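You operate a simulated robot arm through the tools that you are given. There is no shell and no other tool. Be economical: measure what you need, move in short steps, check, and stop when the job is done.

You run a simulated robot arm. Do the job below in one go: nothing can be reset, and whatever is moved stays where it is left.

Task
Put the roll with more metres on it in the brown tube and cap it.
Fine: set the white cap aside meanwhile, then seat it on the tube; leave the other roll. Drop nothing.

Only the result counts: the job must be done as asked and must still hold three seconds after the hand-in. Knocking over, shifting, dropping, spilling or breaking anything else fails it. A push-on lid holds only when it is set on centred and level and pressed home; a screw cap is set on level and turned clockwise until tight.

Robot
A 6-joint arm with a two-finger parallel gripper, fixed in place. Base frame: the origin is at the foot of the arm, x ahead of it, y to its left, z up; the work surface is at about z = 0.808. Units: m, degrees, N and s.
With the tool pointing down near the work surface it reaches from about 0.18 to 0.84 m from the base axis. Its first joint turns from -166.0 to 166.0 degrees. Payload 3.91 kg.
The tool frame sits at the grasp point between the pads (the TCP): z along the fingers, y along the line on which they close. The tips reach 0.03 m beyond it. The gripper opens to 0.11 m. The fingers are 0.02 m wide and 0.01 m thick; the gripper's body (0.048 by 0.112 m) begins 0.055 m behind the TCP.
Orientation is that of the tool frame in the base frame, as a unit quaternion [x, y, z, w]. With the fingers straight down and closing along the base's y, the tool's x points along the base's -x, its y along +y and its z along -z.

Tools
- The arm moves only by the tool jog_arm. Its argument "series" is a list of rows, each an object of numbers (a shift or turn left out is 0, a gripper value left out holds the last): "ax", "ay", "az": the turn, a rotation vector about the tool's x, y, z in degrees; "tx", "ty", "tz": the shift along the tool's x, y, z in m; "fingers": the finger opening in m, from 0 to 0.11. In form: [{"ax": .., "ay": .., "az": .., "tx": .., "ty": .., "tz": .., "fingers": ..}, ...]. A call has 1 to 8 rows; each row is the pose to reach, as a shift and turn from the pose commanded when the call began, along the tool's axes at that moment. Rows are played at 5 a second. More than 0.05 m and 8.6 degrees between two rows, or a gripper value outside its range, and nothing of the call is played. Where a pose cannot be reached the arm comes as near as it can. A force on the tool above 90 N (or 10 N above the force at the start of the call, whichever is more), or a blocked arm, ends the call early, and 0.2 s more pass. Each finger travels about 0.108 m/s and halts on what it meets, pressing with about 23 N; the grip force reading is that of the motor and also rises with nothing between the fingers. The clock runs only during rows and for 0.2 s after the last one: add rows that repeat a pose to give the fingers time. The reply holds the time, the measured pose of the TCP, the force on the tool along the base axes, the opening and the grip force, in the units named above and with some noise.
- Cameras (640 x 400 px; columns grow to the right, rows downward): "scene" is fixed at [0.4042, -0.5136, 1.5074]; the picture's right is [-0.07, 1.00, 0.00], its down [0.72, 0.05, -0.69] and it looks along [-0.69, -0.05, -0.72] (base axes); focal length 322 px, centre (320, 200). "wrist" rides on the gripper at [-0.036, 0, -0.057] in the tool frame; the picture's right is [0.00, -1.00, 0.00], its down [0.97, 0.00, -0.24] and it looks along [0.24, 0.00, 0.97] (tool axes); focal length 218 px, centre (320, 200).
- camera(camera): a new picture of that camera. It takes no simulated time.
- slide_trunk(by): slides the trunk up (or, below 0, down) by that many m; the arm rides with it, the base frame stays. It gives what a move gives, with no picture.
- probe_pixels(camera, pixels): for up to 12 pixels [column, row] of the newest picture of that camera ("zoom" is the newest enlarged one), the place [x, y, z] in the base frame of the surface seen there, good to about 0.002 m, but the place of the scene camera against the robot may be out by one fixed shift of up to 0.018 m in any direction. It takes no simulated time.
- close_up(camera, box): a new picture of the part [left, top, right, bottom] of that camera's present view, enlarged. It takes no simulated time.
- hand_in(): hands the job in; it is judged then, once.

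Work in short steps. Measure before you move; look again where a grasp or a placing could have gone wrong, and mend it. You have 80 turns and 54 pictures in all, those below and enlarged ones among them. Open the gripper and draw the arm clear of the work before you hand the job in, unless the task says otherwise; then end with one line.

The tools are called after "Call:" as name(argument=value, ...) on one line, values as JSON. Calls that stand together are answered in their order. jog_arm: Moves the arm, as the interface text tells. Its arguments: {"type":"object","properties":{"series":{"type":"array","items":{"type":"object","properties":{"ax":{"type":"number"},"ay":{"type":"number"},"az":{"type":"number"},"tx":{"type":"number"},"ty":{"type":"number"},"tz":{"type":"number"},"fingers":{"type":"number"}}}}},"required":["series"]} The other tools are called the same way: slide_trunk (by) slides the trunk up or down; camera (camera) takes a picture; probe_pixels (camera, pixels) gives the place of the surface under pixels of a picture; close_up (camera, box) takes an enlarged picture of a part of a camera's view; hand_in () hands the job in.

At the start:

```text
time: 0.0
tcp_pos: [0.0393, -0.3551, 1.2509]
orientation: [0.0, 1.0, 0.0, 0.0]
ft_force: [0.2, -0.6, -0.7]
grip_width: 0.1101
gripper_force: 0.1
trunk travel left (down, up): [-0.475, 0.065]
```

scene: 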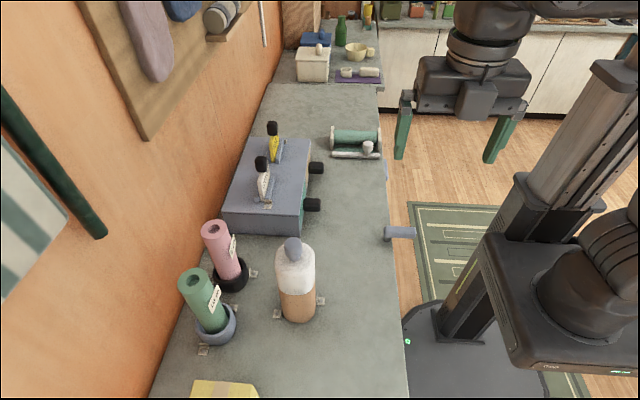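
wrist: 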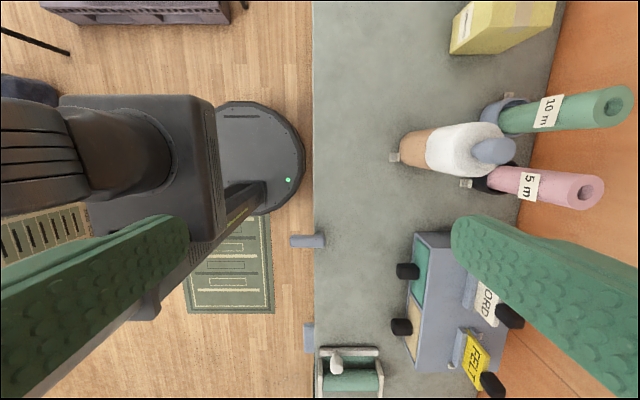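

The wrist view shows tags "10 m" on the green roll (548,112) and "5 m" on the pink one (529,186). I'll enlarge both to confirm and measure the tube and cap.

Call:
close_up(camera="wrist", box=[380, 60, 640, 222])

Call:
close_up(camera="scene", box=[160, 200, 400, 350])

```text
2.46 times, centred on (510, 141) of wrist
```

zoom: 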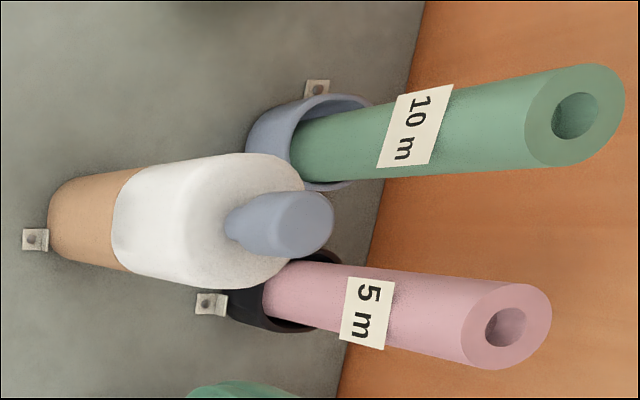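

```text
2.67 times, centred on (280, 275) of scene
```

zoom: 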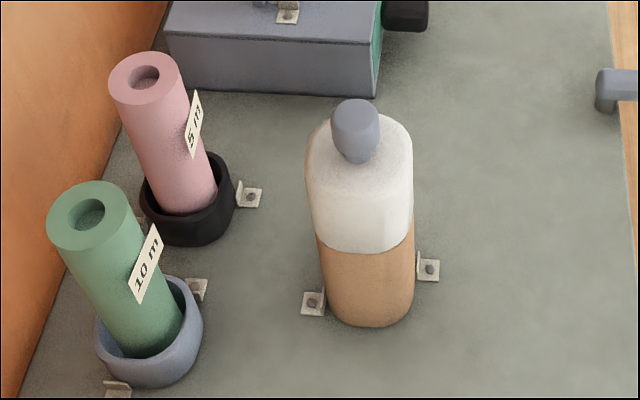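

Green is the 10 m roll. I'll probe key points in the enlarged scene view and then in the wrist view (not subject to the scene shift).

Call:
probe_pixels(camera="zoom", pixels=[[353, 108], [358, 158], [360, 200], [365, 245], [312, 190], [411, 190], [372, 318], [87, 188], [60, 225], [125, 225], [90, 245], [150, 385]])

Call:
probe_pixels(camera="wrist", pixels=[[505, 150], [480, 160], [470, 130], [470, 170], [410, 150], [596, 105], [626, 90], [618, 90], [626, 105], [485, 115], [490, 130], [497, 104]])

```text
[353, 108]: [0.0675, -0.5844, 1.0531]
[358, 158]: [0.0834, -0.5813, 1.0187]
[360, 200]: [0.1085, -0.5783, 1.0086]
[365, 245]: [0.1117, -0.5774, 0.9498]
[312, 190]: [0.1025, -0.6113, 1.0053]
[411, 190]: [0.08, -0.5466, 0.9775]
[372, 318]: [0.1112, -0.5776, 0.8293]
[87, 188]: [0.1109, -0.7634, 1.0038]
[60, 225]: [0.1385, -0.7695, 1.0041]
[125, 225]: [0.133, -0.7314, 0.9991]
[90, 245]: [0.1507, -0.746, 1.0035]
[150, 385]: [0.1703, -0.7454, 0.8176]
```

```text
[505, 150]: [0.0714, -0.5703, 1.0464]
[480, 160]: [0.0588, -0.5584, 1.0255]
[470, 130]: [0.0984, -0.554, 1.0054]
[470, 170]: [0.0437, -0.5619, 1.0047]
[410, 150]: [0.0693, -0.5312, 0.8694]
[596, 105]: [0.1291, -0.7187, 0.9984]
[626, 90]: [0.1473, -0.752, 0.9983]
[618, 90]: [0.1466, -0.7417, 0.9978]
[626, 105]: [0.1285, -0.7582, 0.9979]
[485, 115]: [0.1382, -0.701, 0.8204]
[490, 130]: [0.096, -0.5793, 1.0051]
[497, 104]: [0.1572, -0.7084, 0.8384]
```

Tube axis is about (0.073, -0.567), cap top ≈1.005, knob top ≈1.047; green roll at about (0.127, -0.736), top 0.998. I move above the tube at the present height and look straight down.

Call:
jog_arm(series=[{"ty": -0.045, "tx": -0.008}, {"ty": -0.09, "tx": -0.016}, {"ty": -0.135, "tx": -0.024}, {"ty": -0.18, "tx": -0.032}, {"ty": -0.212, "tx": -0.034}, {"ty": -0.212, "tx": -0.034}, {"ty": -0.212, "tx": -0.034}])

Call:
camera(camera="wrist")

Call:
camera(camera="scene")

```text
time: 1.6
tcp_pos: [0.0732, -0.5676, 1.2489]
orientation: [0.0, 1.0, 0.0, -0.001]
ft_force: [0.0, 0.4, -0.1]
grip_width: 0.1101
gripper_force: 0.1
trunk travel left (down, up): [-0.475, 0.065]
```

```text
49 pictures are left
```

wrist: 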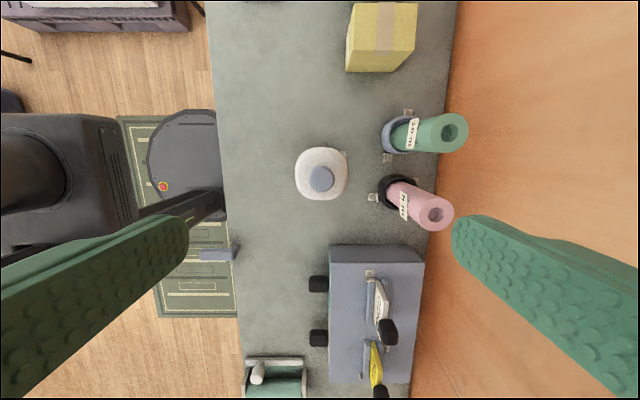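

```text
48 pictures are left
```

scene: 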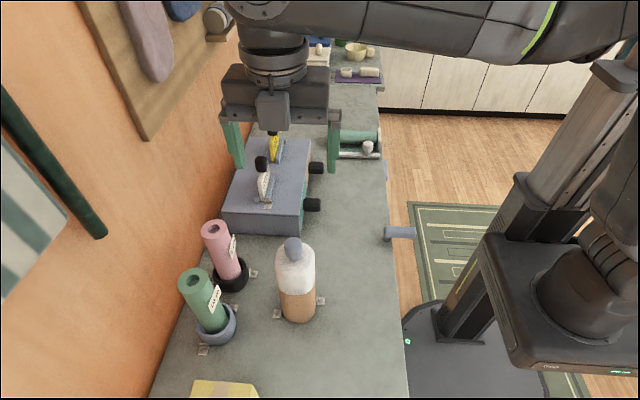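

The cap at (321,174) is a rounded square, so the yaw matters. I enlarge it.

Call:
close_up(camera="wrist", box=[272, 139, 368, 199])

Call:
close_up(camera="wrist", box=[352, 95, 480, 175])

```text
6.67 times, centred on (320, 169) of wrist
```

zoom: 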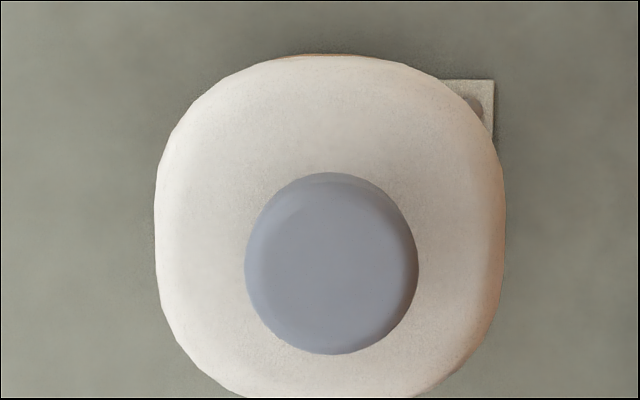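

```text
5.00 times, centred on (416, 135) of wrist
```

zoom: 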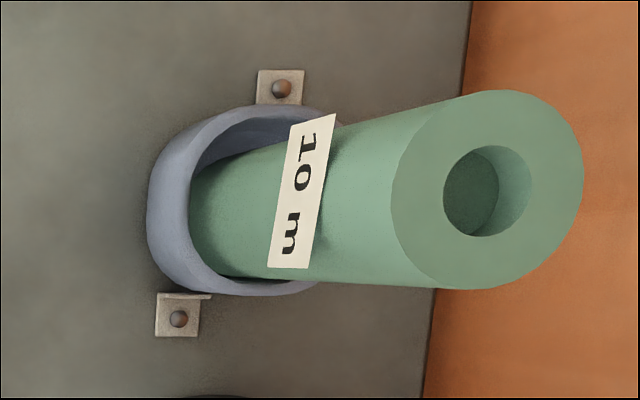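

Next I take a full view of the cap outline, and probe the roll and cup for tilt.

Call:
probe_pixels(camera="zoom", pixels=[[400, 190], [575, 190], [500, 97], [470, 285], [485, 190], [230, 165], [230, 250], [200, 210], [345, 140], [345, 200], [345, 270], [150, 200]])

Call:
close_up(camera="wrist", box=[272, 144, 368, 204])

```text
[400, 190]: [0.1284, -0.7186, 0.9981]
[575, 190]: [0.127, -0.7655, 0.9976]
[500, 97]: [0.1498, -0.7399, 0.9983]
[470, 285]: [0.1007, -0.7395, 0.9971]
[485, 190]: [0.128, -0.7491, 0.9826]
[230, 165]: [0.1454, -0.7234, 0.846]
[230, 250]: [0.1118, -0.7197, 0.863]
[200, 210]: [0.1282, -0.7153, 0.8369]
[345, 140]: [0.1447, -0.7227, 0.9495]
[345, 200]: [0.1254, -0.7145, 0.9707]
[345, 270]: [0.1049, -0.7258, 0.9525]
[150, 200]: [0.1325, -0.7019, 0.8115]
```

```text
6.67 times, centred on (320, 174) of wrist
```

zoom: 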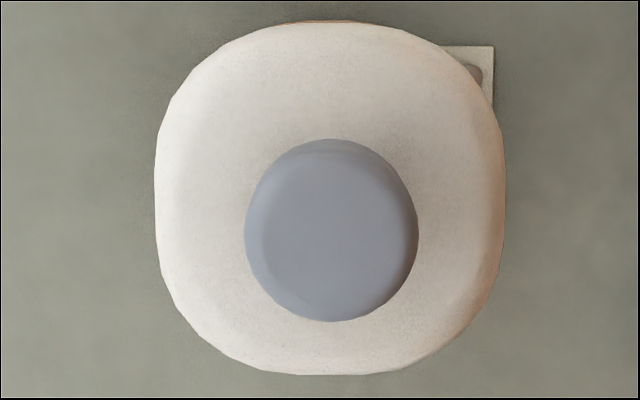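

Roll: upright, centre ≈(0.126,-0.741), radius ≈0.024. Now I probe the cap's outline for yaw and centre, and the wall position.

Call:
probe_pixels(camera="zoom", pixels=[[165, 150], [162, 240], [496, 150], [496, 250], [290, 30], [370, 30], [290, 368], [370, 368], [332, 170], [330, 310], [250, 230], [412, 230]])

Call:
probe_pixels(camera="wrist", pixels=[[480, 130], [520, 130], [460, 160], [435, 203], [450, 213], [422, 215], [420, 170], [400, 280], [300, 290], [260, 210], [280, 100], [380, 60]])

```text
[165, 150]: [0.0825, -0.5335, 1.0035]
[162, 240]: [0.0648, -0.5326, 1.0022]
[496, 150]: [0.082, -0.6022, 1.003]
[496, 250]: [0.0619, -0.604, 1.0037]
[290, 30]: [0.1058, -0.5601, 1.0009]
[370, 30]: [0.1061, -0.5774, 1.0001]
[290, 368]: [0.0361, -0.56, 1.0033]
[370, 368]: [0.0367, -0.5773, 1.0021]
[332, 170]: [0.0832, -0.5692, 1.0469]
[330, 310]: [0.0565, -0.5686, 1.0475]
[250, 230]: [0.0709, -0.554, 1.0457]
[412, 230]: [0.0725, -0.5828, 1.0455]
```

```text
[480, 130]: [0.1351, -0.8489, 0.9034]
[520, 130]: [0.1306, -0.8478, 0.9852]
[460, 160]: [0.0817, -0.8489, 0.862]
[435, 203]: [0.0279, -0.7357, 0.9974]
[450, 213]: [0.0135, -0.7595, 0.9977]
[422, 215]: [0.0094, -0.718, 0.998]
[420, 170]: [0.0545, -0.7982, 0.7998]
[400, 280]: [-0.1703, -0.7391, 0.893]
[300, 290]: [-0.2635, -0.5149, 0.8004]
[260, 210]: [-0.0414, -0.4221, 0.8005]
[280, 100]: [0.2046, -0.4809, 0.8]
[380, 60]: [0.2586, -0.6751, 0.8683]
```

Cap centre ≈(0.071,-0.568), 0.072 square, aligned with the axes; wall at y=-0.848, so there is room. I descend over the cap with open fingers to TCP z≈1.003 (gripper body stays above the knob at 1.047).

Call:
jog_arm(series=[{"tz": 0.045, "tx": 0.002}, {"tz": 0.09, "tx": 0.002}, {"tz": 0.135, "tx": 0.002}, {"tz": 0.175, "tx": 0.002}, {"tz": 0.21, "tx": 0.002}, {"tz": 0.23, "tx": 0.002}, {"tz": 0.246, "tx": 0.002}, {"tz": 0.246, "tx": 0.002}])

Call:
camera(camera="wrist")

Call:
close_up(camera="scene", box=[160, 150, 400, 300])

```text
time: 3.4
tcp_pos: [0.0725, -0.5693, 1.0021]
orientation: [0.0, 1.0, 0.0, 0.0]
ft_force: [0.3, -0.7, 0.6]
grip_width: 0.1101
gripper_force: 0.0
trunk travel left (down, up): [-0.475, 0.065]
```

```text
44 pictures are left
```

wrist: 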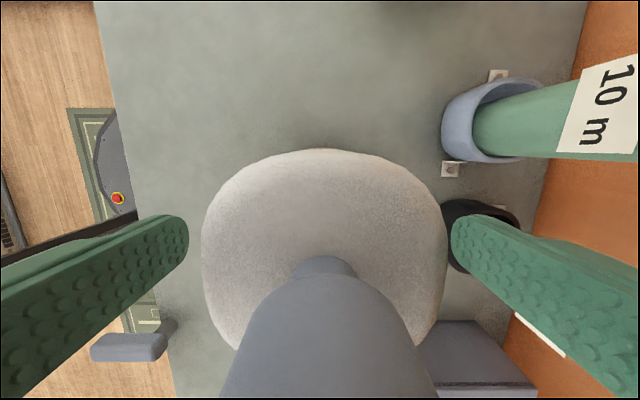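

```text
2.67 times, centred on (280, 225) of scene
```

zoom: 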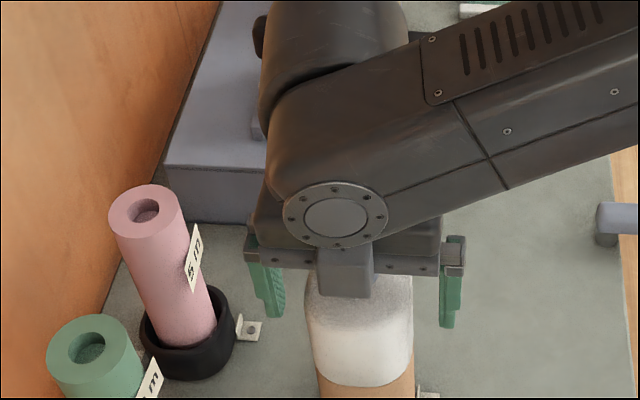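

The cap sits between the fingers, within ~1 mm of centre (cap cols 203–447, fingers 188/450). I shift 1 mm toward -y and close.

Call:
jog_arm(series=[{"ty": -0.001, "fingers": 0.08}, {"ty": -0.001, "fingers": 0.08}, {"ty": -0.001, "fingers": 0.06}, {"ty": -0.001, "fingers": 0.06}, {"ty": -0.001, "fingers": 0.05}, {"ty": -0.001, "fingers": 0.05}])

```text
time: 4.8
tcp_pos: [0.0725, -0.5698, 1.0031]
orientation: [0.0, 1.0, 0.0, 0.0]
ft_force: [-0.3, -1.4, 0.2]
grip_width: 0.0737
gripper_force: 22.8
trunk travel left (down, up): [-0.475, 0.065]
```

Gripped at 0.0737 m with 22.8 N and almost no side force. I lift straight up in small steps.

Call:
jog_arm(series=[{"tz": -0.005, "fingers": 0.03}, {"tz": -0.01}, {"tz": -0.02}, {"tz": -0.03}, {"tz": -0.045}, {"tz": -0.06}])

Call:
camera(camera="scene")

```text
time: 6.2
tcp_pos: [0.0723, -0.5684, 1.0638]
orientation: [0.0, 1.0, 0.001, 0.001]
ft_force: [-0.8, -0.5, -0.8]
grip_width: 0.0311
gripper_force: 22.9
trunk travel left (down, up): [-0.475, 0.065]
```

```text
42 pictures are left
```

scene: 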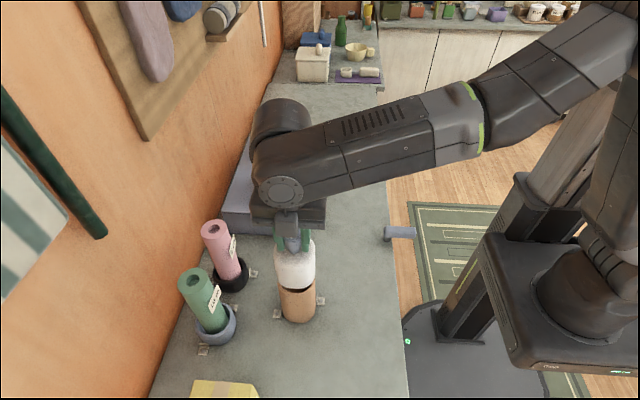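

The width went to 0.031, meaning the fingers slid up onto the knob; the scene shows a gap at (298,290) between cap and tube. I look closely.

Call:
close_up(camera="scene", box=[232, 220, 360, 330])

Call:
camera(camera="wrist")

```text
3.64 times, centred on (296, 275) of scene
```

zoom: 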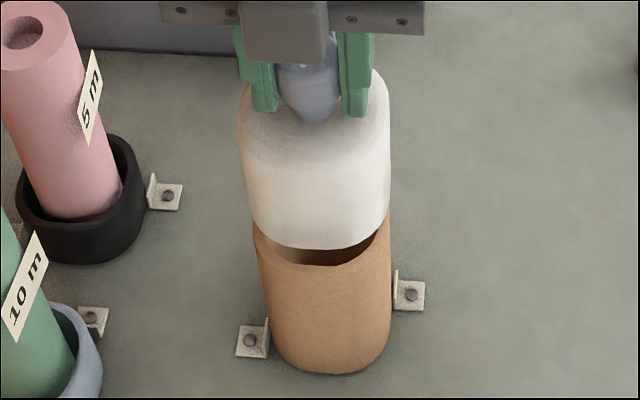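

```text
40 pictures are left
```

wrist: 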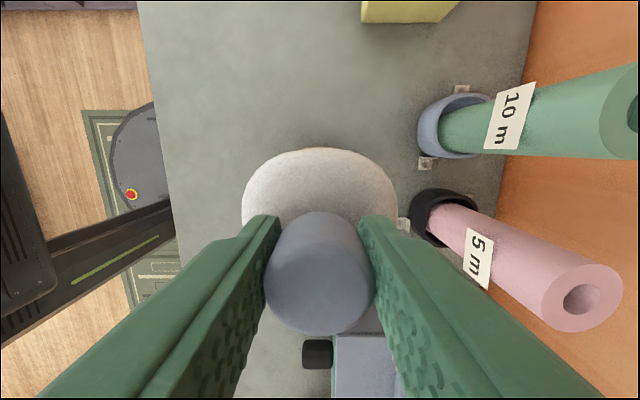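

The fingers now hold the knob with the cap raised. I probe heights to see how far it came up and whether it is level.

Call:
probe_pixels(camera="zoom", pixels=[[312, 110], [320, 165], [265, 130], [370, 130], [262, 225], [320, 243], [378, 225], [320, 268], [265, 245], [385, 225], [345, 250], [305, 70]])

Call:
probe_pixels(camera="wrist", pixels=[[318, 230], [318, 320], [290, 285], [355, 285], [275, 190], [360, 190], [320, 160], [320, 185], [255, 210], [385, 210]])

```text
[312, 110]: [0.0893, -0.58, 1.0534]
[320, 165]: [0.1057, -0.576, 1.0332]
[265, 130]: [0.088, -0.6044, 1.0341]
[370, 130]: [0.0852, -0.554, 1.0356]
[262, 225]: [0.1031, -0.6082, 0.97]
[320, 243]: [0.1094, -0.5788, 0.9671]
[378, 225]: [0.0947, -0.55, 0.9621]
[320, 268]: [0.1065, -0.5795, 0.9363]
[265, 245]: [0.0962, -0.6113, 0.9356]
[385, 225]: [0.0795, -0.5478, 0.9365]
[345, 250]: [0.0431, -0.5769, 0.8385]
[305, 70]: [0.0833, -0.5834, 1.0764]
```

```text
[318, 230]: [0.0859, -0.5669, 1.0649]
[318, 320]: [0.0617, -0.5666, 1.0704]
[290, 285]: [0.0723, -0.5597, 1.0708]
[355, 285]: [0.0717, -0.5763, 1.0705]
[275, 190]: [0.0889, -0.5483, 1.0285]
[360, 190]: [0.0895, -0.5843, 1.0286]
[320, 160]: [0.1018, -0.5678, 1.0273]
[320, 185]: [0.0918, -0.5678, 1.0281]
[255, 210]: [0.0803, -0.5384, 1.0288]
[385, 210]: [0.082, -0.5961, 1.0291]
```

The cap is level (top 1.0285 on both sides), fully off the rim (0.930), with the whole knob between the pads – a sound grip. I lift more and carry it to the empty area near (0.19, -0.50).

Call:
jog_arm(series=[{"tz": -0.015}, {"tz": -0.03}, {"tz": -0.04}, {"tz": -0.04, "tx": -0.02, "ty": 0.01}, {"tz": -0.04, "tx": -0.05, "ty": 0.028}, {"tz": -0.04, "tx": -0.085, "ty": 0.048}, {"tz": -0.04, "tx": -0.11, "ty": 0.062}, {"tz": -0.04, "tx": -0.12, "ty": 0.068}])

Call:
camera(camera="scene")

Call:
camera(camera="wrist")

```text
time: 8.0
tcp_pos: [0.1913, -0.4992, 1.1064]
orientation: [0.0, 1.0, 0.0, 0.0]
ft_force: [-0.6, -0.3, -0.6]
grip_width: 0.0312
gripper_force: 23.2
trunk travel left (down, up): [-0.475, 0.065]
```

```text
39 pictures are left
```

scene: 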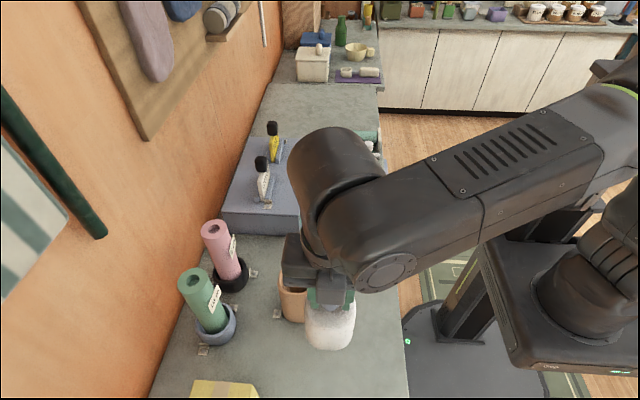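

```text
38 pictures are left
```

wrist: 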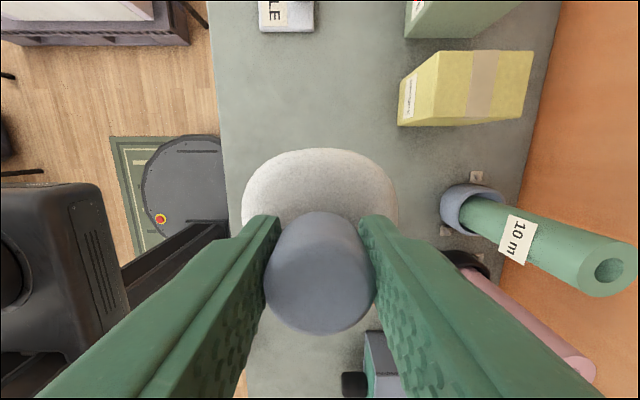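

The cap hangs level over clear worktop; the table edge is ~0.14 m away. I lower to about 1 cm above the surface.

Call:
jog_arm(series=[{"tz": 0.04}, {"tz": 0.08}, {"tz": 0.12}, {"tz": 0.15}, {"tz": 0.17}, {"tz": 0.183}, {"tz": 0.183}])

Call:
close_up(camera="scene", box=[240, 270, 432, 390])

```text
time: 9.6
tcp_pos: [0.1903, -0.5019, 0.9222]
orientation: [-0.001, 1.0, 0.001, 0.0]
ft_force: [-0.1, 0.1, -0.6]
grip_width: 0.0314
gripper_force: 23.1
trunk travel left (down, up): [-0.475, 0.065]
```

```text
3.33 times, centred on (336, 330) of scene
```

zoom: 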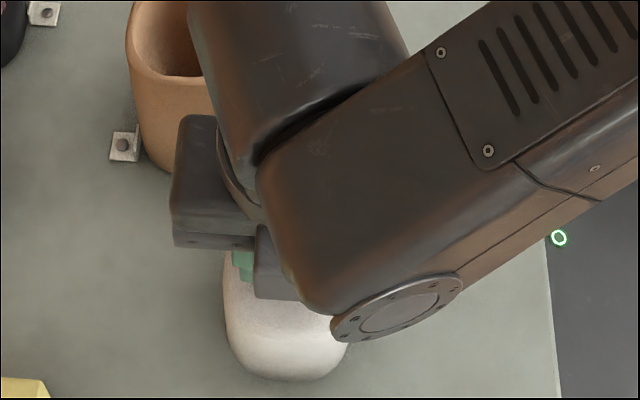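

No contact yet (z 0.922). I creep down in 2–3 mm steps, watching for contact force.

Call:
jog_arm(series=[{"tz": 0.004}, {"tz": 0.008}, {"tz": 0.011}, {"tz": 0.013}])

```text
time: 10.6
tcp_pos: [0.1918, -0.5019, 0.9092]
orientation: [0.0, 1.0, -0.002, 0.0]
ft_force: [-1.4, 2.3, 16.8]
grip_width: 0.0312
gripper_force: 23.0
trunk travel left (down, up): [-0.475, 0.065]
```

Contact (+16.8 N) at TCP z≈0.909: the cap stands on the worktop. I open the fingers and rise.

Call:
jog_arm(series=[{"fingers": 0.05}, {"fingers": 0.08}, {"fingers": 0.09}, {"tz": -0.03}, {"tz": -0.07}, {"tz": -0.11}, {"tz": -0.15}, {"tz": -0.19}])

Call:
camera(camera="wrist")

```text
time: 12.4
tcp_pos: [0.1912, -0.4976, 1.099]
orientation: [0.0, 1.0, 0.0, 0.0]
ft_force: [0.4, 0.0, 0.3]
grip_width: 0.0899
gripper_force: 0.1
trunk travel left (down, up): [-0.475, 0.065]
```

```text
36 pictures are left
```

wrist: 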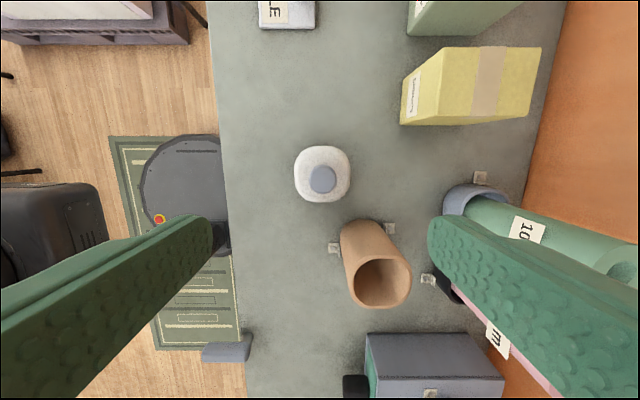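

The cap stands alone and upright at (323,173). Before going to the wall side, I check wall fixtures (pole ending at scene (100,235)) and the tube mouth.

Call:
camera(camera="scene")

Call:
close_up(camera="wrist", box=[320, 210, 432, 315])

Call:
probe_pixels(camera="scene", pixels=[[95, 225], [50, 155], [5, 100], [30, 220], [150, 200], [150, 130], [155, 320], [120, 380], [212, 225], [193, 275]])

```text
35 pictures are left
```

scene: 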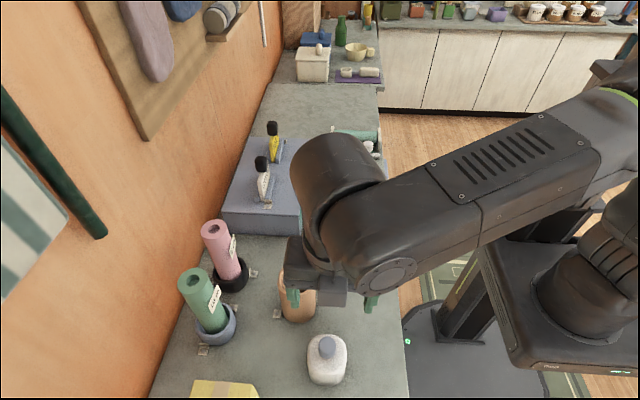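

```text
3.81 times, centred on (376, 262) of wrist
```

zoom: 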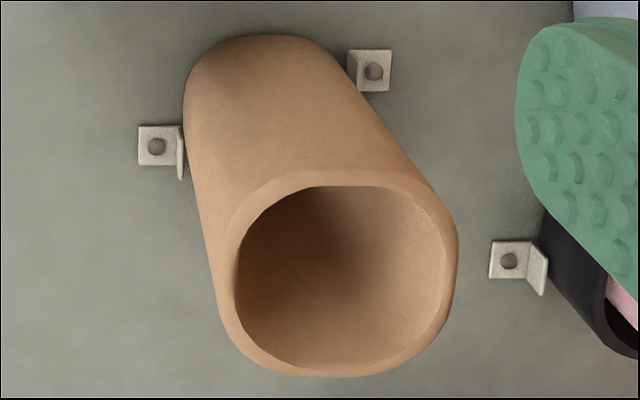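

```text
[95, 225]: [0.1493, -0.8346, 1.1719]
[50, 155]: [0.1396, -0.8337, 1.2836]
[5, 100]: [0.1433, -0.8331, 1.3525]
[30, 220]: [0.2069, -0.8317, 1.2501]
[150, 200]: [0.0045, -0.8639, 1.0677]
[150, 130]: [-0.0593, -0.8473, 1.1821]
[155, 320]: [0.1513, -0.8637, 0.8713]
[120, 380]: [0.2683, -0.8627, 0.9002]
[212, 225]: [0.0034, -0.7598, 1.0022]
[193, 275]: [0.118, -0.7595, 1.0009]
```

The pole is at y≈-0.82 (corrected), z>1.17, near x 0.15 – close behind the green roll, so I measure how far the wrist housing reaches beyond the TCP toward the wall.

Call:
probe_pixels(camera="scene", pixels=[[294, 175], [300, 150], [290, 245], [310, 230], [340, 140], [340, 180], [390, 272], [325, 270], [400, 200], [430, 160], [320, 200], [300, 200]])

Call:
probe_pixels(camera="zoom", pixels=[[240, 270], [450, 255], [340, 185], [330, 370], [320, 250], [228, 270], [456, 270], [345, 173], [300, 374], [390, 190], [270, 340], [420, 340]])

```text
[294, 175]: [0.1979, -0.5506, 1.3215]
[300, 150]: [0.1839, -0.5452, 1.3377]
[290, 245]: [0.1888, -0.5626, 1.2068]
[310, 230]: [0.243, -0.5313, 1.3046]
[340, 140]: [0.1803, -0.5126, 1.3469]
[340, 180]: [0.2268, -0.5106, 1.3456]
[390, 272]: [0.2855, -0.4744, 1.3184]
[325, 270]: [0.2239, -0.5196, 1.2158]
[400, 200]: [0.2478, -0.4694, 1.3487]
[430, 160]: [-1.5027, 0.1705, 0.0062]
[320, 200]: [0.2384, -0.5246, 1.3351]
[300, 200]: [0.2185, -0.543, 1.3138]
```

```text
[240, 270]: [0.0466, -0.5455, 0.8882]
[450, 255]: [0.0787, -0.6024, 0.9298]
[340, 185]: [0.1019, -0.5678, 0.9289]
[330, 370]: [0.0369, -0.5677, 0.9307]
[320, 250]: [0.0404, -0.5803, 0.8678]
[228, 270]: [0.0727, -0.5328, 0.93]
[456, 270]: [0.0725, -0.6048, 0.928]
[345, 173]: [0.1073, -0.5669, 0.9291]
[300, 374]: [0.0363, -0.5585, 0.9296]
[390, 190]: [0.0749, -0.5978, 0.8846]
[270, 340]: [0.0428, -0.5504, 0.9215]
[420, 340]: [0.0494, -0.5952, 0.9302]
```

Nothing of the hand reaches more than ~0.057 m beyond the TCP toward the wall, so at the roll (y -0.741) about 0.02 m remains to the pole. Tube mouth centre ≈(0.0715,-0.5688), opening ≈0.064. I move toward the roll, stopping short to check.

Call:
jog_arm(series=[{"tx": 0.013, "ty": -0.045}, {"tx": 0.026, "ty": -0.09}, {"tx": 0.039, "ty": -0.13}, {"tx": 0.052, "ty": -0.17}, {"tx": 0.062, "ty": -0.2}, {"tx": 0.065, "ty": -0.215}, {"tx": 0.065, "ty": -0.215}])

Call:
camera(camera="scene")

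Call:
camera(camera="wrist")

```text
time: 14.0
tcp_pos: [0.1274, -0.7151, 1.0975]
orientation: [0.001, 1.0, 0.0, 0.0]
ft_force: [0.1, -0.2, -0.3]
grip_width: 0.09
gripper_force: 0.0
trunk travel left (down, up): [-0.475, 0.065]
```

```text
33 pictures are left
```

scene: 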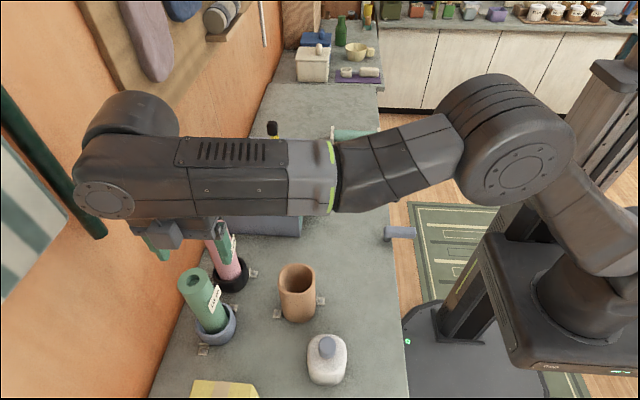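

```text
32 pictures are left
```

wrist: 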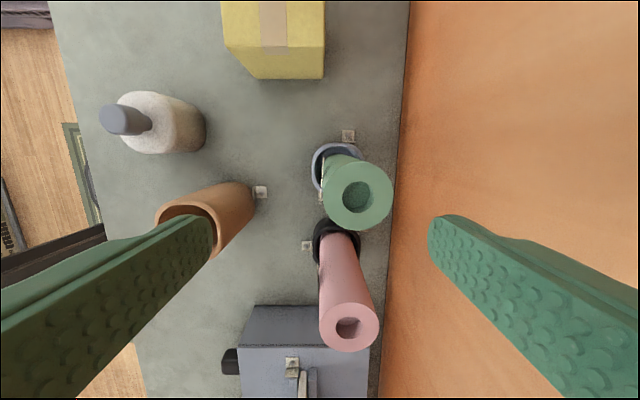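

Roll top at (357,195). I probe its rim and the arm's wall-side edge.

Call:
probe_pixels(camera="wrist", pixels=[[326, 193], [388, 193], [357, 164], [357, 225], [335, 172], [380, 217], [335, 217], [380, 170], [348, 160], [315, 170], [345, 146], [343, 320]])

Call:
probe_pixels(camera="scene", pixels=[[80, 155], [78, 185], [90, 120], [150, 235], [105, 200], [135, 225], [95, 230], [60, 165]])

```text
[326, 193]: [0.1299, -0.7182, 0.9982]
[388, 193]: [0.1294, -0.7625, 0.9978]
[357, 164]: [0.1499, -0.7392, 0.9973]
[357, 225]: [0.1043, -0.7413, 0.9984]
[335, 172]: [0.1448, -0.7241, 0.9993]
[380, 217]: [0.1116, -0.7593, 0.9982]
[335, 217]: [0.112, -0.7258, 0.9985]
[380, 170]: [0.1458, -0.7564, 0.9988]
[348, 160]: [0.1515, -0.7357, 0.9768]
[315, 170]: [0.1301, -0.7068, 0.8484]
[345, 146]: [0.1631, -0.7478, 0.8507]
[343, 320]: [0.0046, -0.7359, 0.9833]
```

```text
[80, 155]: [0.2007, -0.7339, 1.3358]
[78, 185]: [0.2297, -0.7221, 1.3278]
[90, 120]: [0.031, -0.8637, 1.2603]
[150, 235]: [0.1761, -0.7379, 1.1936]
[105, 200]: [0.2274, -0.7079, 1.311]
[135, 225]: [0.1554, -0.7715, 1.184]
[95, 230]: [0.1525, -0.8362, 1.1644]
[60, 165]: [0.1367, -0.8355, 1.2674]
```

Roll centre ≈(0.127,-0.7405), radius 0.023; wall clearance is fine. I move over it and descend to TCP z≈0.982 (tips at 0.952, so they will stay above the tube rim 0.930 later).

Call:
jog_arm(series=[{"ty": -0.015, "fingers": 0.085}, {"ty": -0.0255}, {"ty": -0.0255}, {"ty": -0.0255, "tz": 0.035}, {"ty": -0.0255, "tz": 0.07}, {"ty": -0.0255, "tz": 0.1}, {"ty": -0.0255, "tz": 0.1155}, {"ty": -0.0255, "tz": 0.1155}])

Call:
camera(camera="wrist")

```text
time: 15.8
tcp_pos: [0.1283, -0.7401, 0.981]
orientation: [0.0, 1.0, 0.0, 0.0]
ft_force: [-0.3, -0.5, 1.2]
grip_width: 0.0851
gripper_force: 0.0
trunk travel left (down, up): [-0.475, 0.065]
```

```text
31 pictures are left
```

wrist: 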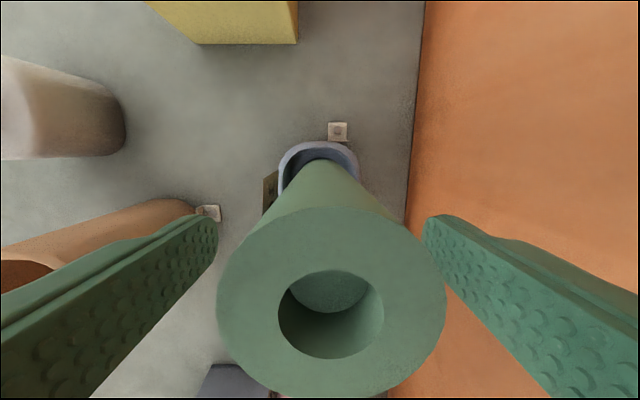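

The roll's centre is at col ~330, i.e. ~2 mm toward -y from the finger centre; I correct and close.

Call:
jog_arm(series=[{"ty": -0.002}, {"ty": -0.002, "fingers": 0.06}, {"ty": -0.002, "fingers": 0.05}, {"ty": -0.002, "fingers": 0.04}, {"ty": -0.002, "fingers": 0.03}, {"ty": -0.002, "fingers": 0.03}])

```text
time: 17.2
tcp_pos: [0.1271, -0.7422, 0.984]
orientation: [0.001, 1.0, 0.001, 0.0]
ft_force: [-0.1, 0.2, -1.2]
grip_width: 0.0512
gripper_force: 23.0
trunk travel left (down, up): [-0.475, 0.065]
```

Gripped at 0.051 m. I lift gently 4 cm and check the roll follows.

Call:
jog_arm(series=[{"tz": -0.01}, {"tz": -0.02}, {"tz": -0.03}, {"tz": -0.04}, {"tz": -0.04}])

Call:
camera(camera="scene")

Call:
camera(camera="wrist")

```text
time: 18.4
tcp_pos: [0.1277, -0.7428, 1.0208]
orientation: [0.0, 1.0, 0.0, 0.001]
ft_force: [0.0, -0.5, -2.4]
grip_width: 0.0511
gripper_force: 22.4
trunk travel left (down, up): [-0.475, 0.065]
```

```text
30 pictures are left
```

scene: 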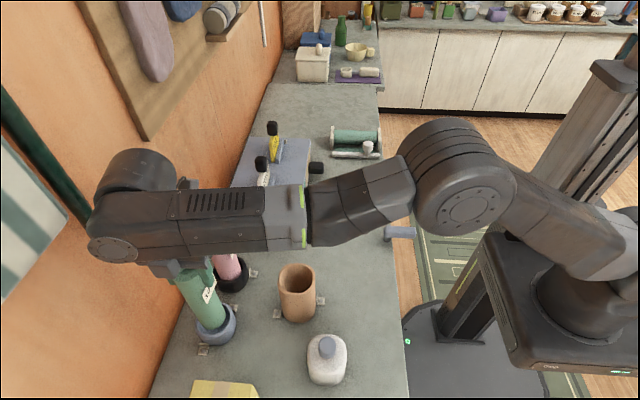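

```text
29 pictures are left
```

wrist: 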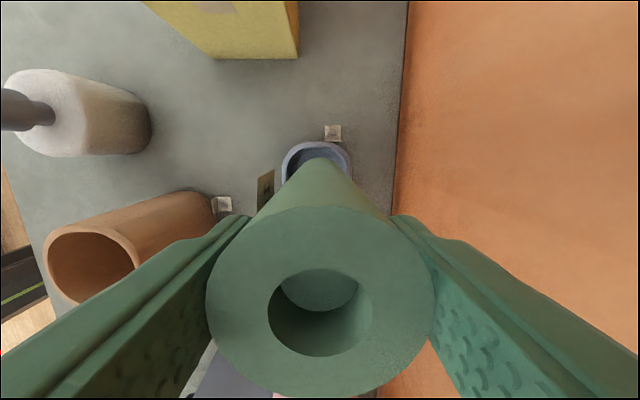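

The roll follows (weight ~2 N, no tilt). I lift until it clears the cup, then move away from the wall toward the tube while rising to TCP z≈1.15.

Call:
jog_arm(series=[{"tz": -0.03}, {"tz": -0.06}, {"tz": -0.075, "ty": 0.02}, {"tz": -0.1, "ty": 0.05, "tx": 0.01}, {"tz": -0.125, "ty": 0.08, "tx": 0.025}, {"tz": -0.13, "ty": 0.11, "tx": 0.04}, {"tz": -0.13, "ty": 0.13, "tx": 0.05}, {"tz": -0.13, "ty": 0.13, "tx": 0.05}])

Call:
close_up(camera="scene", box=[160, 150, 400, 350])

```text
time: 20.2
tcp_pos: [0.0767, -0.6128, 1.1548]
orientation: [0.0, 1.0, 0.0, 0.001]
ft_force: [0.8, -0.4, -2.3]
grip_width: 0.0511
gripper_force: 23.0
trunk travel left (down, up): [-0.475, 0.065]
```

```text
2.00 times, centred on (280, 250) of scene
```

zoom: 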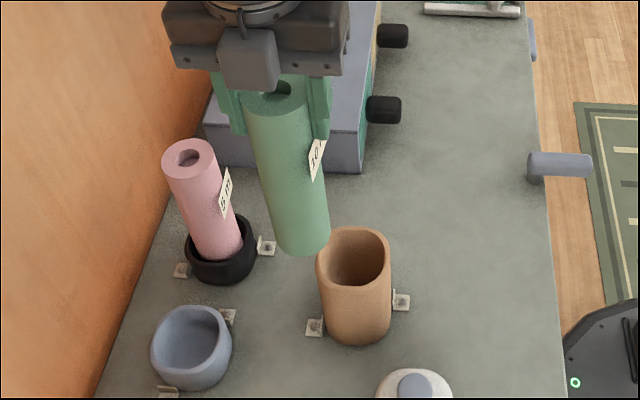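

The roll is out and vertical-looking. I probe its bottom and sides against the tube rim in the same (scene) frame so the fixed shift cancels.

Call:
probe_pixels(camera="zoom", pixels=[[302, 252], [300, 235], [285, 150], [295, 200], [275, 225], [325, 225], [255, 140], [308, 140], [318, 250], [390, 250], [355, 230], [355, 288]])

Call:
probe_pixels(camera="zoom", pixels=[[190, 360], [215, 345], [190, 310], [190, 385], [260, 170], [312, 170], [266, 200], [318, 200]])

```text
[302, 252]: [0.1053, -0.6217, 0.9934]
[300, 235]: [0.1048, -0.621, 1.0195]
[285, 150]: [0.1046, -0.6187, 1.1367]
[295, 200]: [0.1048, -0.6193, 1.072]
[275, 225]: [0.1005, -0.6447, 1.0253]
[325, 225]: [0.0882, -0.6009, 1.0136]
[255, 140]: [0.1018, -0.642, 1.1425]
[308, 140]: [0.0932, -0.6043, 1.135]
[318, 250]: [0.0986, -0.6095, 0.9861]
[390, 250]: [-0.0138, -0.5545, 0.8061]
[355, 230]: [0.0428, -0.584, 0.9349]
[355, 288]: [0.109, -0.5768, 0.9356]
```

```text
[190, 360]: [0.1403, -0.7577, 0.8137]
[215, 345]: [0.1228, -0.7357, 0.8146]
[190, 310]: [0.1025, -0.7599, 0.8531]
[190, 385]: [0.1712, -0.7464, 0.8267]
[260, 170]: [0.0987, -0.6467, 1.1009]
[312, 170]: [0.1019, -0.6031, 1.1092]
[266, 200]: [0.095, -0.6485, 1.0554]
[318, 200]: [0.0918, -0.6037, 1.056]
```

Roll vertical, bottom ≈0.979 (0.175 below TCP), cup floor 0.808. I centre over the tube at (0.0715,-0.5688).

Call:
jog_arm(series=[{"ty": 0.02, "tx": 0.003}, {"ty": 0.038, "tx": 0.005}, {"ty": 0.044, "tx": 0.005}, {"ty": 0.044, "tx": 0.005}])

Call:
close_up(camera="scene", box=[232, 210, 360, 330])

Call:
camera(camera="wrist")

```text
time: 21.2
tcp_pos: [0.0716, -0.5702, 1.1531]
orientation: [-0.001, 1.0, 0.0, 0.0]
ft_force: [0.7, 0.5, -1.9]
grip_width: 0.0513
gripper_force: 23.2
trunk travel left (down, up): [-0.475, 0.065]
```

```text
3.33 times, centred on (296, 270) of scene
```

zoom: 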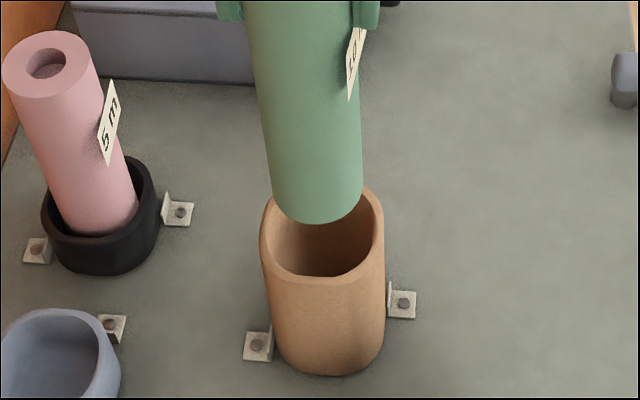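

```text
26 pictures are left
```

wrist: 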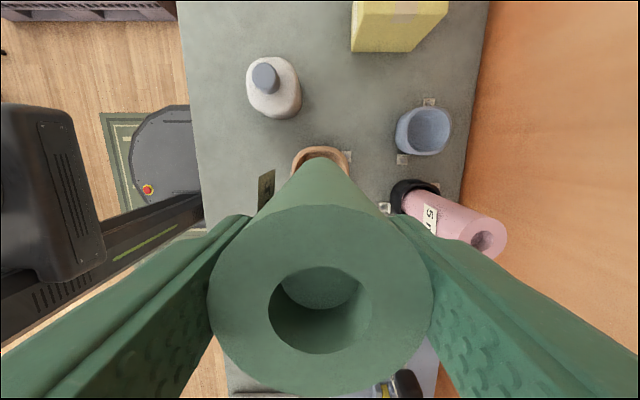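

The roll is over the mouth. The tag at (355,60) stands slightly off the roll; I probe how far it reaches before inserting.

Call:
probe_pixels(camera="zoom", pixels=[[351, 92], [354, 70], [358, 45], [363, 32], [357, 80], [340, 80], [372, 20], [318, 215], [270, 190], [361, 180]])

Call:
close_up(camera="wrist", box=[230, 135, 358, 215])

```text
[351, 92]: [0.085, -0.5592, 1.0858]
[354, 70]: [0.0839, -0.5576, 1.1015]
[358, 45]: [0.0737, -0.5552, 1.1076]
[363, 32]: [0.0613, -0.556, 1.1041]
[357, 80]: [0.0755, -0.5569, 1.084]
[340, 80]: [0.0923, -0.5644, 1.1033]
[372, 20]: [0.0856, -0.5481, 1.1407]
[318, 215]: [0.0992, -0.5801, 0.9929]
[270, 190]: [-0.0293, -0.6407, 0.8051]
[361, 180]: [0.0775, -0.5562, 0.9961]
```

```text
5.00 times, centred on (294, 175) of wrist
```

zoom: 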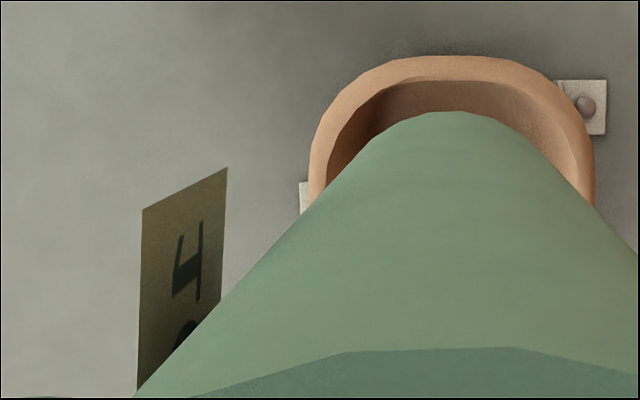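

The tag is tangent at ~0.028 from the axis, narrow enough for the 0.032 half-opening. Front gap looks even, so I lower in steps, the first stretch 9 cm.

Call:
jog_arm(series=[{"tz": 0.02}, {"tz": 0.04}, {"tz": 0.055}, {"tz": 0.07}, {"tz": 0.09}])

Call:
close_up(camera="scene", box=[232, 210, 360, 330])

```text
time: 22.4
tcp_pos: [0.0718, -0.5703, 1.0629]
orientation: [0.0, 1.0, -0.001, 0.001]
ft_force: [0.3, 0.7, -3.0]
grip_width: 0.0512
gripper_force: 22.8
trunk travel left (down, up): [-0.475, 0.065]
```

```text
3.33 times, centred on (296, 270) of scene
```

zoom: 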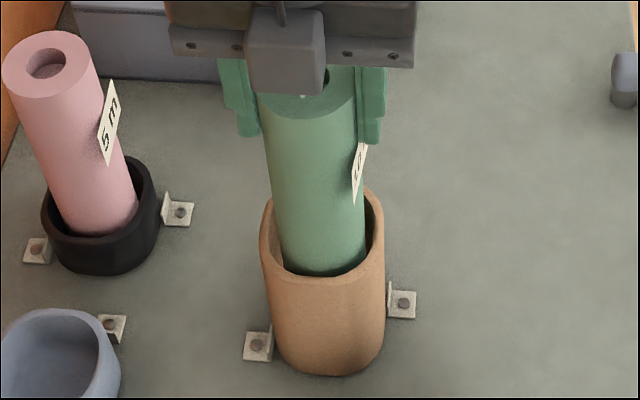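

The roll enters cleanly without contact forces. I continue down, fine steps near the bottom (expected around TCP 0.983).

Call:
jog_arm(series=[{"tz": 0.02}, {"tz": 0.04}, {"tz": 0.055}, {"tz": 0.065}, {"tz": 0.071}, {"tz": 0.075}])

Call:
close_up(camera="scene", box=[232, 210, 360, 330])

```text
time: 23.8
tcp_pos: [0.0726, -0.5709, 0.9865]
orientation: [0.0, 1.0, 0.001, 0.0]
ft_force: [-0.1, -0.6, -2.6]
grip_width: 0.0511
gripper_force: 22.5
trunk travel left (down, up): [-0.475, 0.065]
```

```text
3.33 times, centred on (296, 270) of scene
```

zoom: 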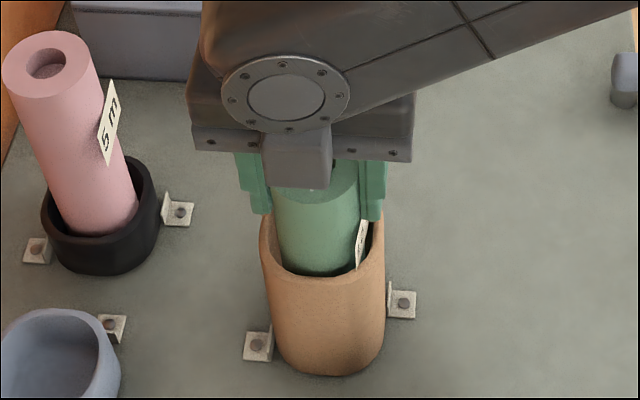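

Still free (-2.6 N is the roll's weight), tips well above the rim. I creep further by 2 mm rows.

Call:
jog_arm(series=[{"tz": 0.002}, {"tz": 0.003}, {"tz": 0.004}, {"tz": 0.005}, {"tz": 0.006}])

```text
time: 25.0
tcp_pos: [0.0718, -0.5685, 0.9833]
orientation: [0.0, 1.0, -0.003, 0.0]
ft_force: [0.3, -3.8, 17.8]
grip_width: 0.0513
gripper_force: 22.9
trunk travel left (down, up): [-0.475, 0.065]
```

Bottom reached at TCP 0.983 (+17.8 N). I release and rise.

Call:
jog_arm(series=[{"tz": -0.0005, "fingers": 0.06}, {"tz": -0.0005, "fingers": 0.08}, {"tz": -0.0005, "fingers": 0.09}, {"tz": -0.03}, {"tz": -0.065}, {"tz": -0.1}, {"tz": -0.14}, {"tz": -0.14}])

Call:
camera(camera="wrist")

Call:
close_up(camera="scene", box=[200, 210, 400, 390])

```text
time: 26.8
tcp_pos: [0.0723, -0.5685, 1.122]
orientation: [0.0, 1.0, 0.0, -0.001]
ft_force: [-0.3, 0.3, 0.0]
grip_width: 0.09
gripper_force: 0.0
trunk travel left (down, up): [-0.475, 0.065]
```

```text
22 pictures are left
```

wrist: 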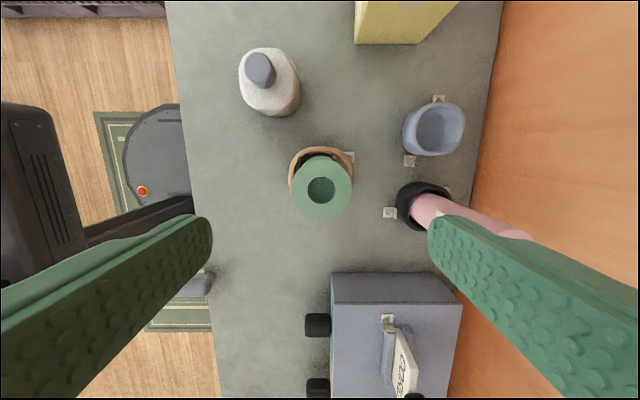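

```text
2.22 times, centred on (300, 300) of scene
```

zoom: 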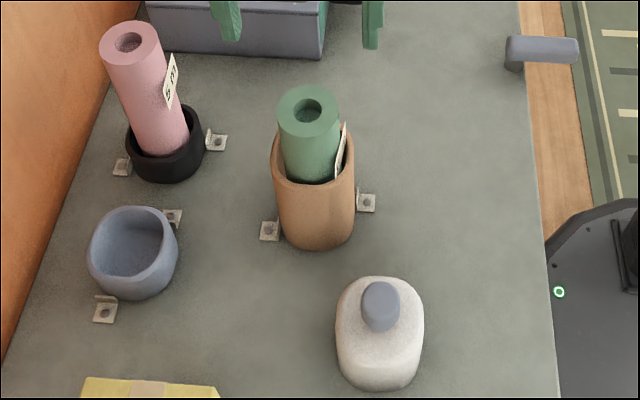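

The roll stands in the tube. I probe its top rim for centring/lean and the standing cap's position.

Call:
probe_pixels(camera="wrist", pixels=[[294, 192], [350, 192], [321, 163], [321, 218], [302, 170], [342, 212], [260, 70], [249, 70], [271, 70], [290, 175], [352, 170], [320, 148]])

Call:
jog_arm(series=[{"tx": -0.04, "ty": 0.02, "tz": -0.02}, {"tx": -0.08, "ty": 0.045, "tz": -0.03}, {"tx": -0.115, "ty": 0.065, "tz": -0.03}, {"tx": -0.12, "ty": 0.067, "tz": -0.03}, {"tx": -0.12, "ty": 0.067, "tz": -0.03}])

Call:
camera(camera="wrist")

Call:
close_up(camera="wrist", box=[272, 144, 368, 204])

```text
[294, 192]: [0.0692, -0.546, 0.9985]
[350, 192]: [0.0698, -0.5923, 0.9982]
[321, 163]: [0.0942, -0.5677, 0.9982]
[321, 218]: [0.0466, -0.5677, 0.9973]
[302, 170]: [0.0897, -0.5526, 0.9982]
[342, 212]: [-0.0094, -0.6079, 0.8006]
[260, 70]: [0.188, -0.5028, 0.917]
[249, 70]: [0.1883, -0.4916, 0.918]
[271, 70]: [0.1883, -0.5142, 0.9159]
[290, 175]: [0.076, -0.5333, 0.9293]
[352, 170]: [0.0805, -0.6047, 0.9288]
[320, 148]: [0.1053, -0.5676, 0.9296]
```

```text
time: 28.0
tcp_pos: [0.1924, -0.5021, 1.1516]
orientation: [0.0, 1.0, 0.0, 0.0]
ft_force: [-0.2, 0.1, 0.6]
grip_width: 0.0903
gripper_force: 0.0
trunk travel left (down, up): [-0.475, 0.065]
```

```text
20 pictures are left
```

wrist: 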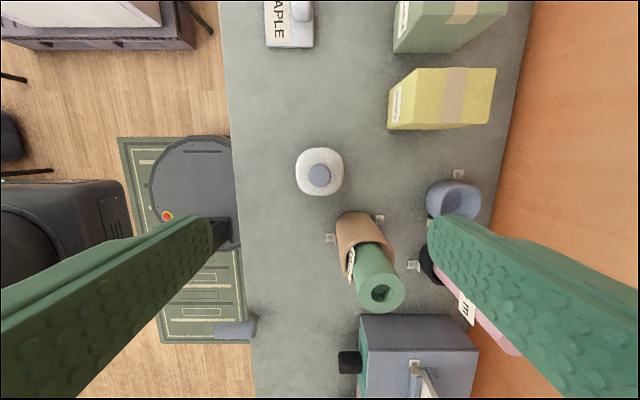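

```text
6.67 times, centred on (320, 174) of wrist
```

zoom: 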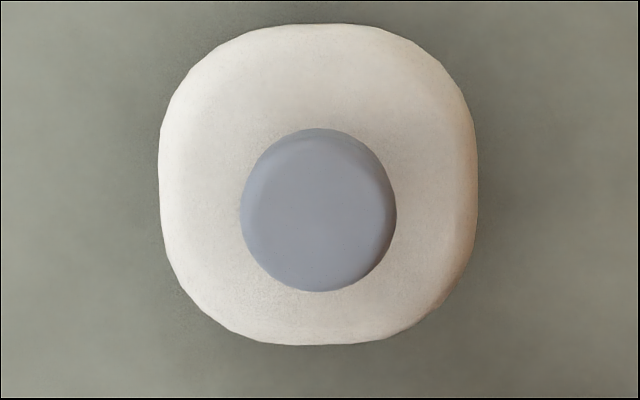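

Roll top is centred at (0.070,-0.569), z 0.998: no lean. The cap stands with its yaw unchanged; I probe its edges and the knob for exact centring.

Call:
probe_pixels(camera="zoom", pixels=[[245, 210], [392, 210], [318, 135], [318, 287], [166, 150], [166, 210], [470, 150], [470, 210], [290, 30], [350, 30], [290, 338], [350, 338]])

```text
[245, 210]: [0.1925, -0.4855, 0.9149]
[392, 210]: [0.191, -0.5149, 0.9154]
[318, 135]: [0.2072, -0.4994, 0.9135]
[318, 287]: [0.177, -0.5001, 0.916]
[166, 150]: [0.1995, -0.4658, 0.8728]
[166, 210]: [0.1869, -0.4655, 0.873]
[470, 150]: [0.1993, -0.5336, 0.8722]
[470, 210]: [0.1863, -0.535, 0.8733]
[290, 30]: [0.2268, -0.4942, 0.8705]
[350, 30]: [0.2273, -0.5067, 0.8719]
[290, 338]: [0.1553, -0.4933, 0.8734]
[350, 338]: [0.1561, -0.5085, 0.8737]
```

Cap centre (0.1913,-0.500), knob the same. I descend with a 1.5 mm y correction to TCP z≈0.911 around the knob.

Call:
jog_arm(series=[{"tz": 0.04, "ty": 0.0015, "fingers": 0.08}, {"tz": 0.085, "ty": 0.0015}, {"tz": 0.13, "ty": 0.0015}, {"tz": 0.17, "ty": 0.0015}, {"tz": 0.205, "ty": 0.0015}, {"tz": 0.23, "ty": 0.0015}, {"tz": 0.2405, "ty": 0.0015}, {"tz": 0.2405, "ty": 0.0015}])

Call:
camera(camera="wrist")

```text
time: 29.8
tcp_pos: [0.192, -0.5007, 0.9095]
orientation: [0.0, 1.0, 0.001, 0.0]
ft_force: [0.8, -0.1, -0.1]
grip_width: 0.08
gripper_force: 0.2
trunk travel left (down, up): [-0.475, 0.065]
```

```text
18 pictures are left
```

wrist: 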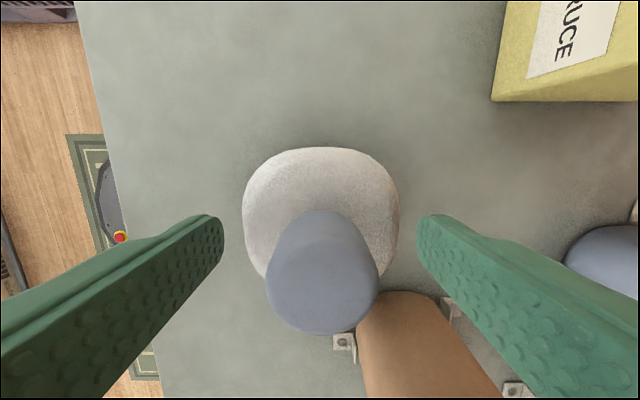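

Knob (cols 265–378) is centred between the fingers. I close on it and lift 3 cm.

Call:
jog_arm(series=[{"fingers": 0.05}, {"fingers": 0.035}, {"fingers": 0.015}, {"fingers": 0.015}, {"fingers": 0.015}, {"tz": -0.01}, {"tz": -0.03}, {"tz": -0.03}])

Call:
camera(camera="wrist")

```text
time: 31.6
tcp_pos: [0.1923, -0.4992, 0.9419]
orientation: [0.0, 1.0, -0.001, 0.0]
ft_force: [-0.8, -0.1, -0.7]
grip_width: 0.0309
gripper_force: 22.9
trunk travel left (down, up): [-0.475, 0.065]
```

```text
17 pictures are left
```

wrist: 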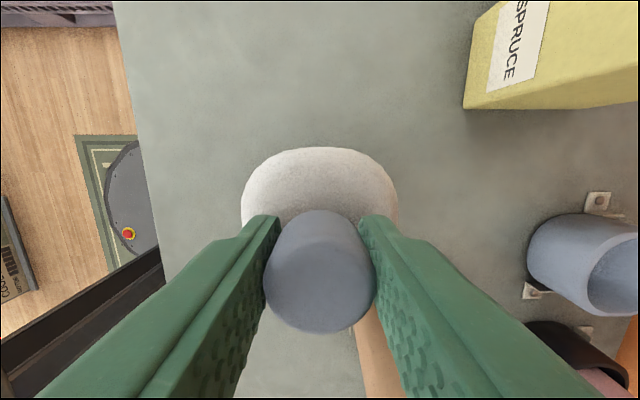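

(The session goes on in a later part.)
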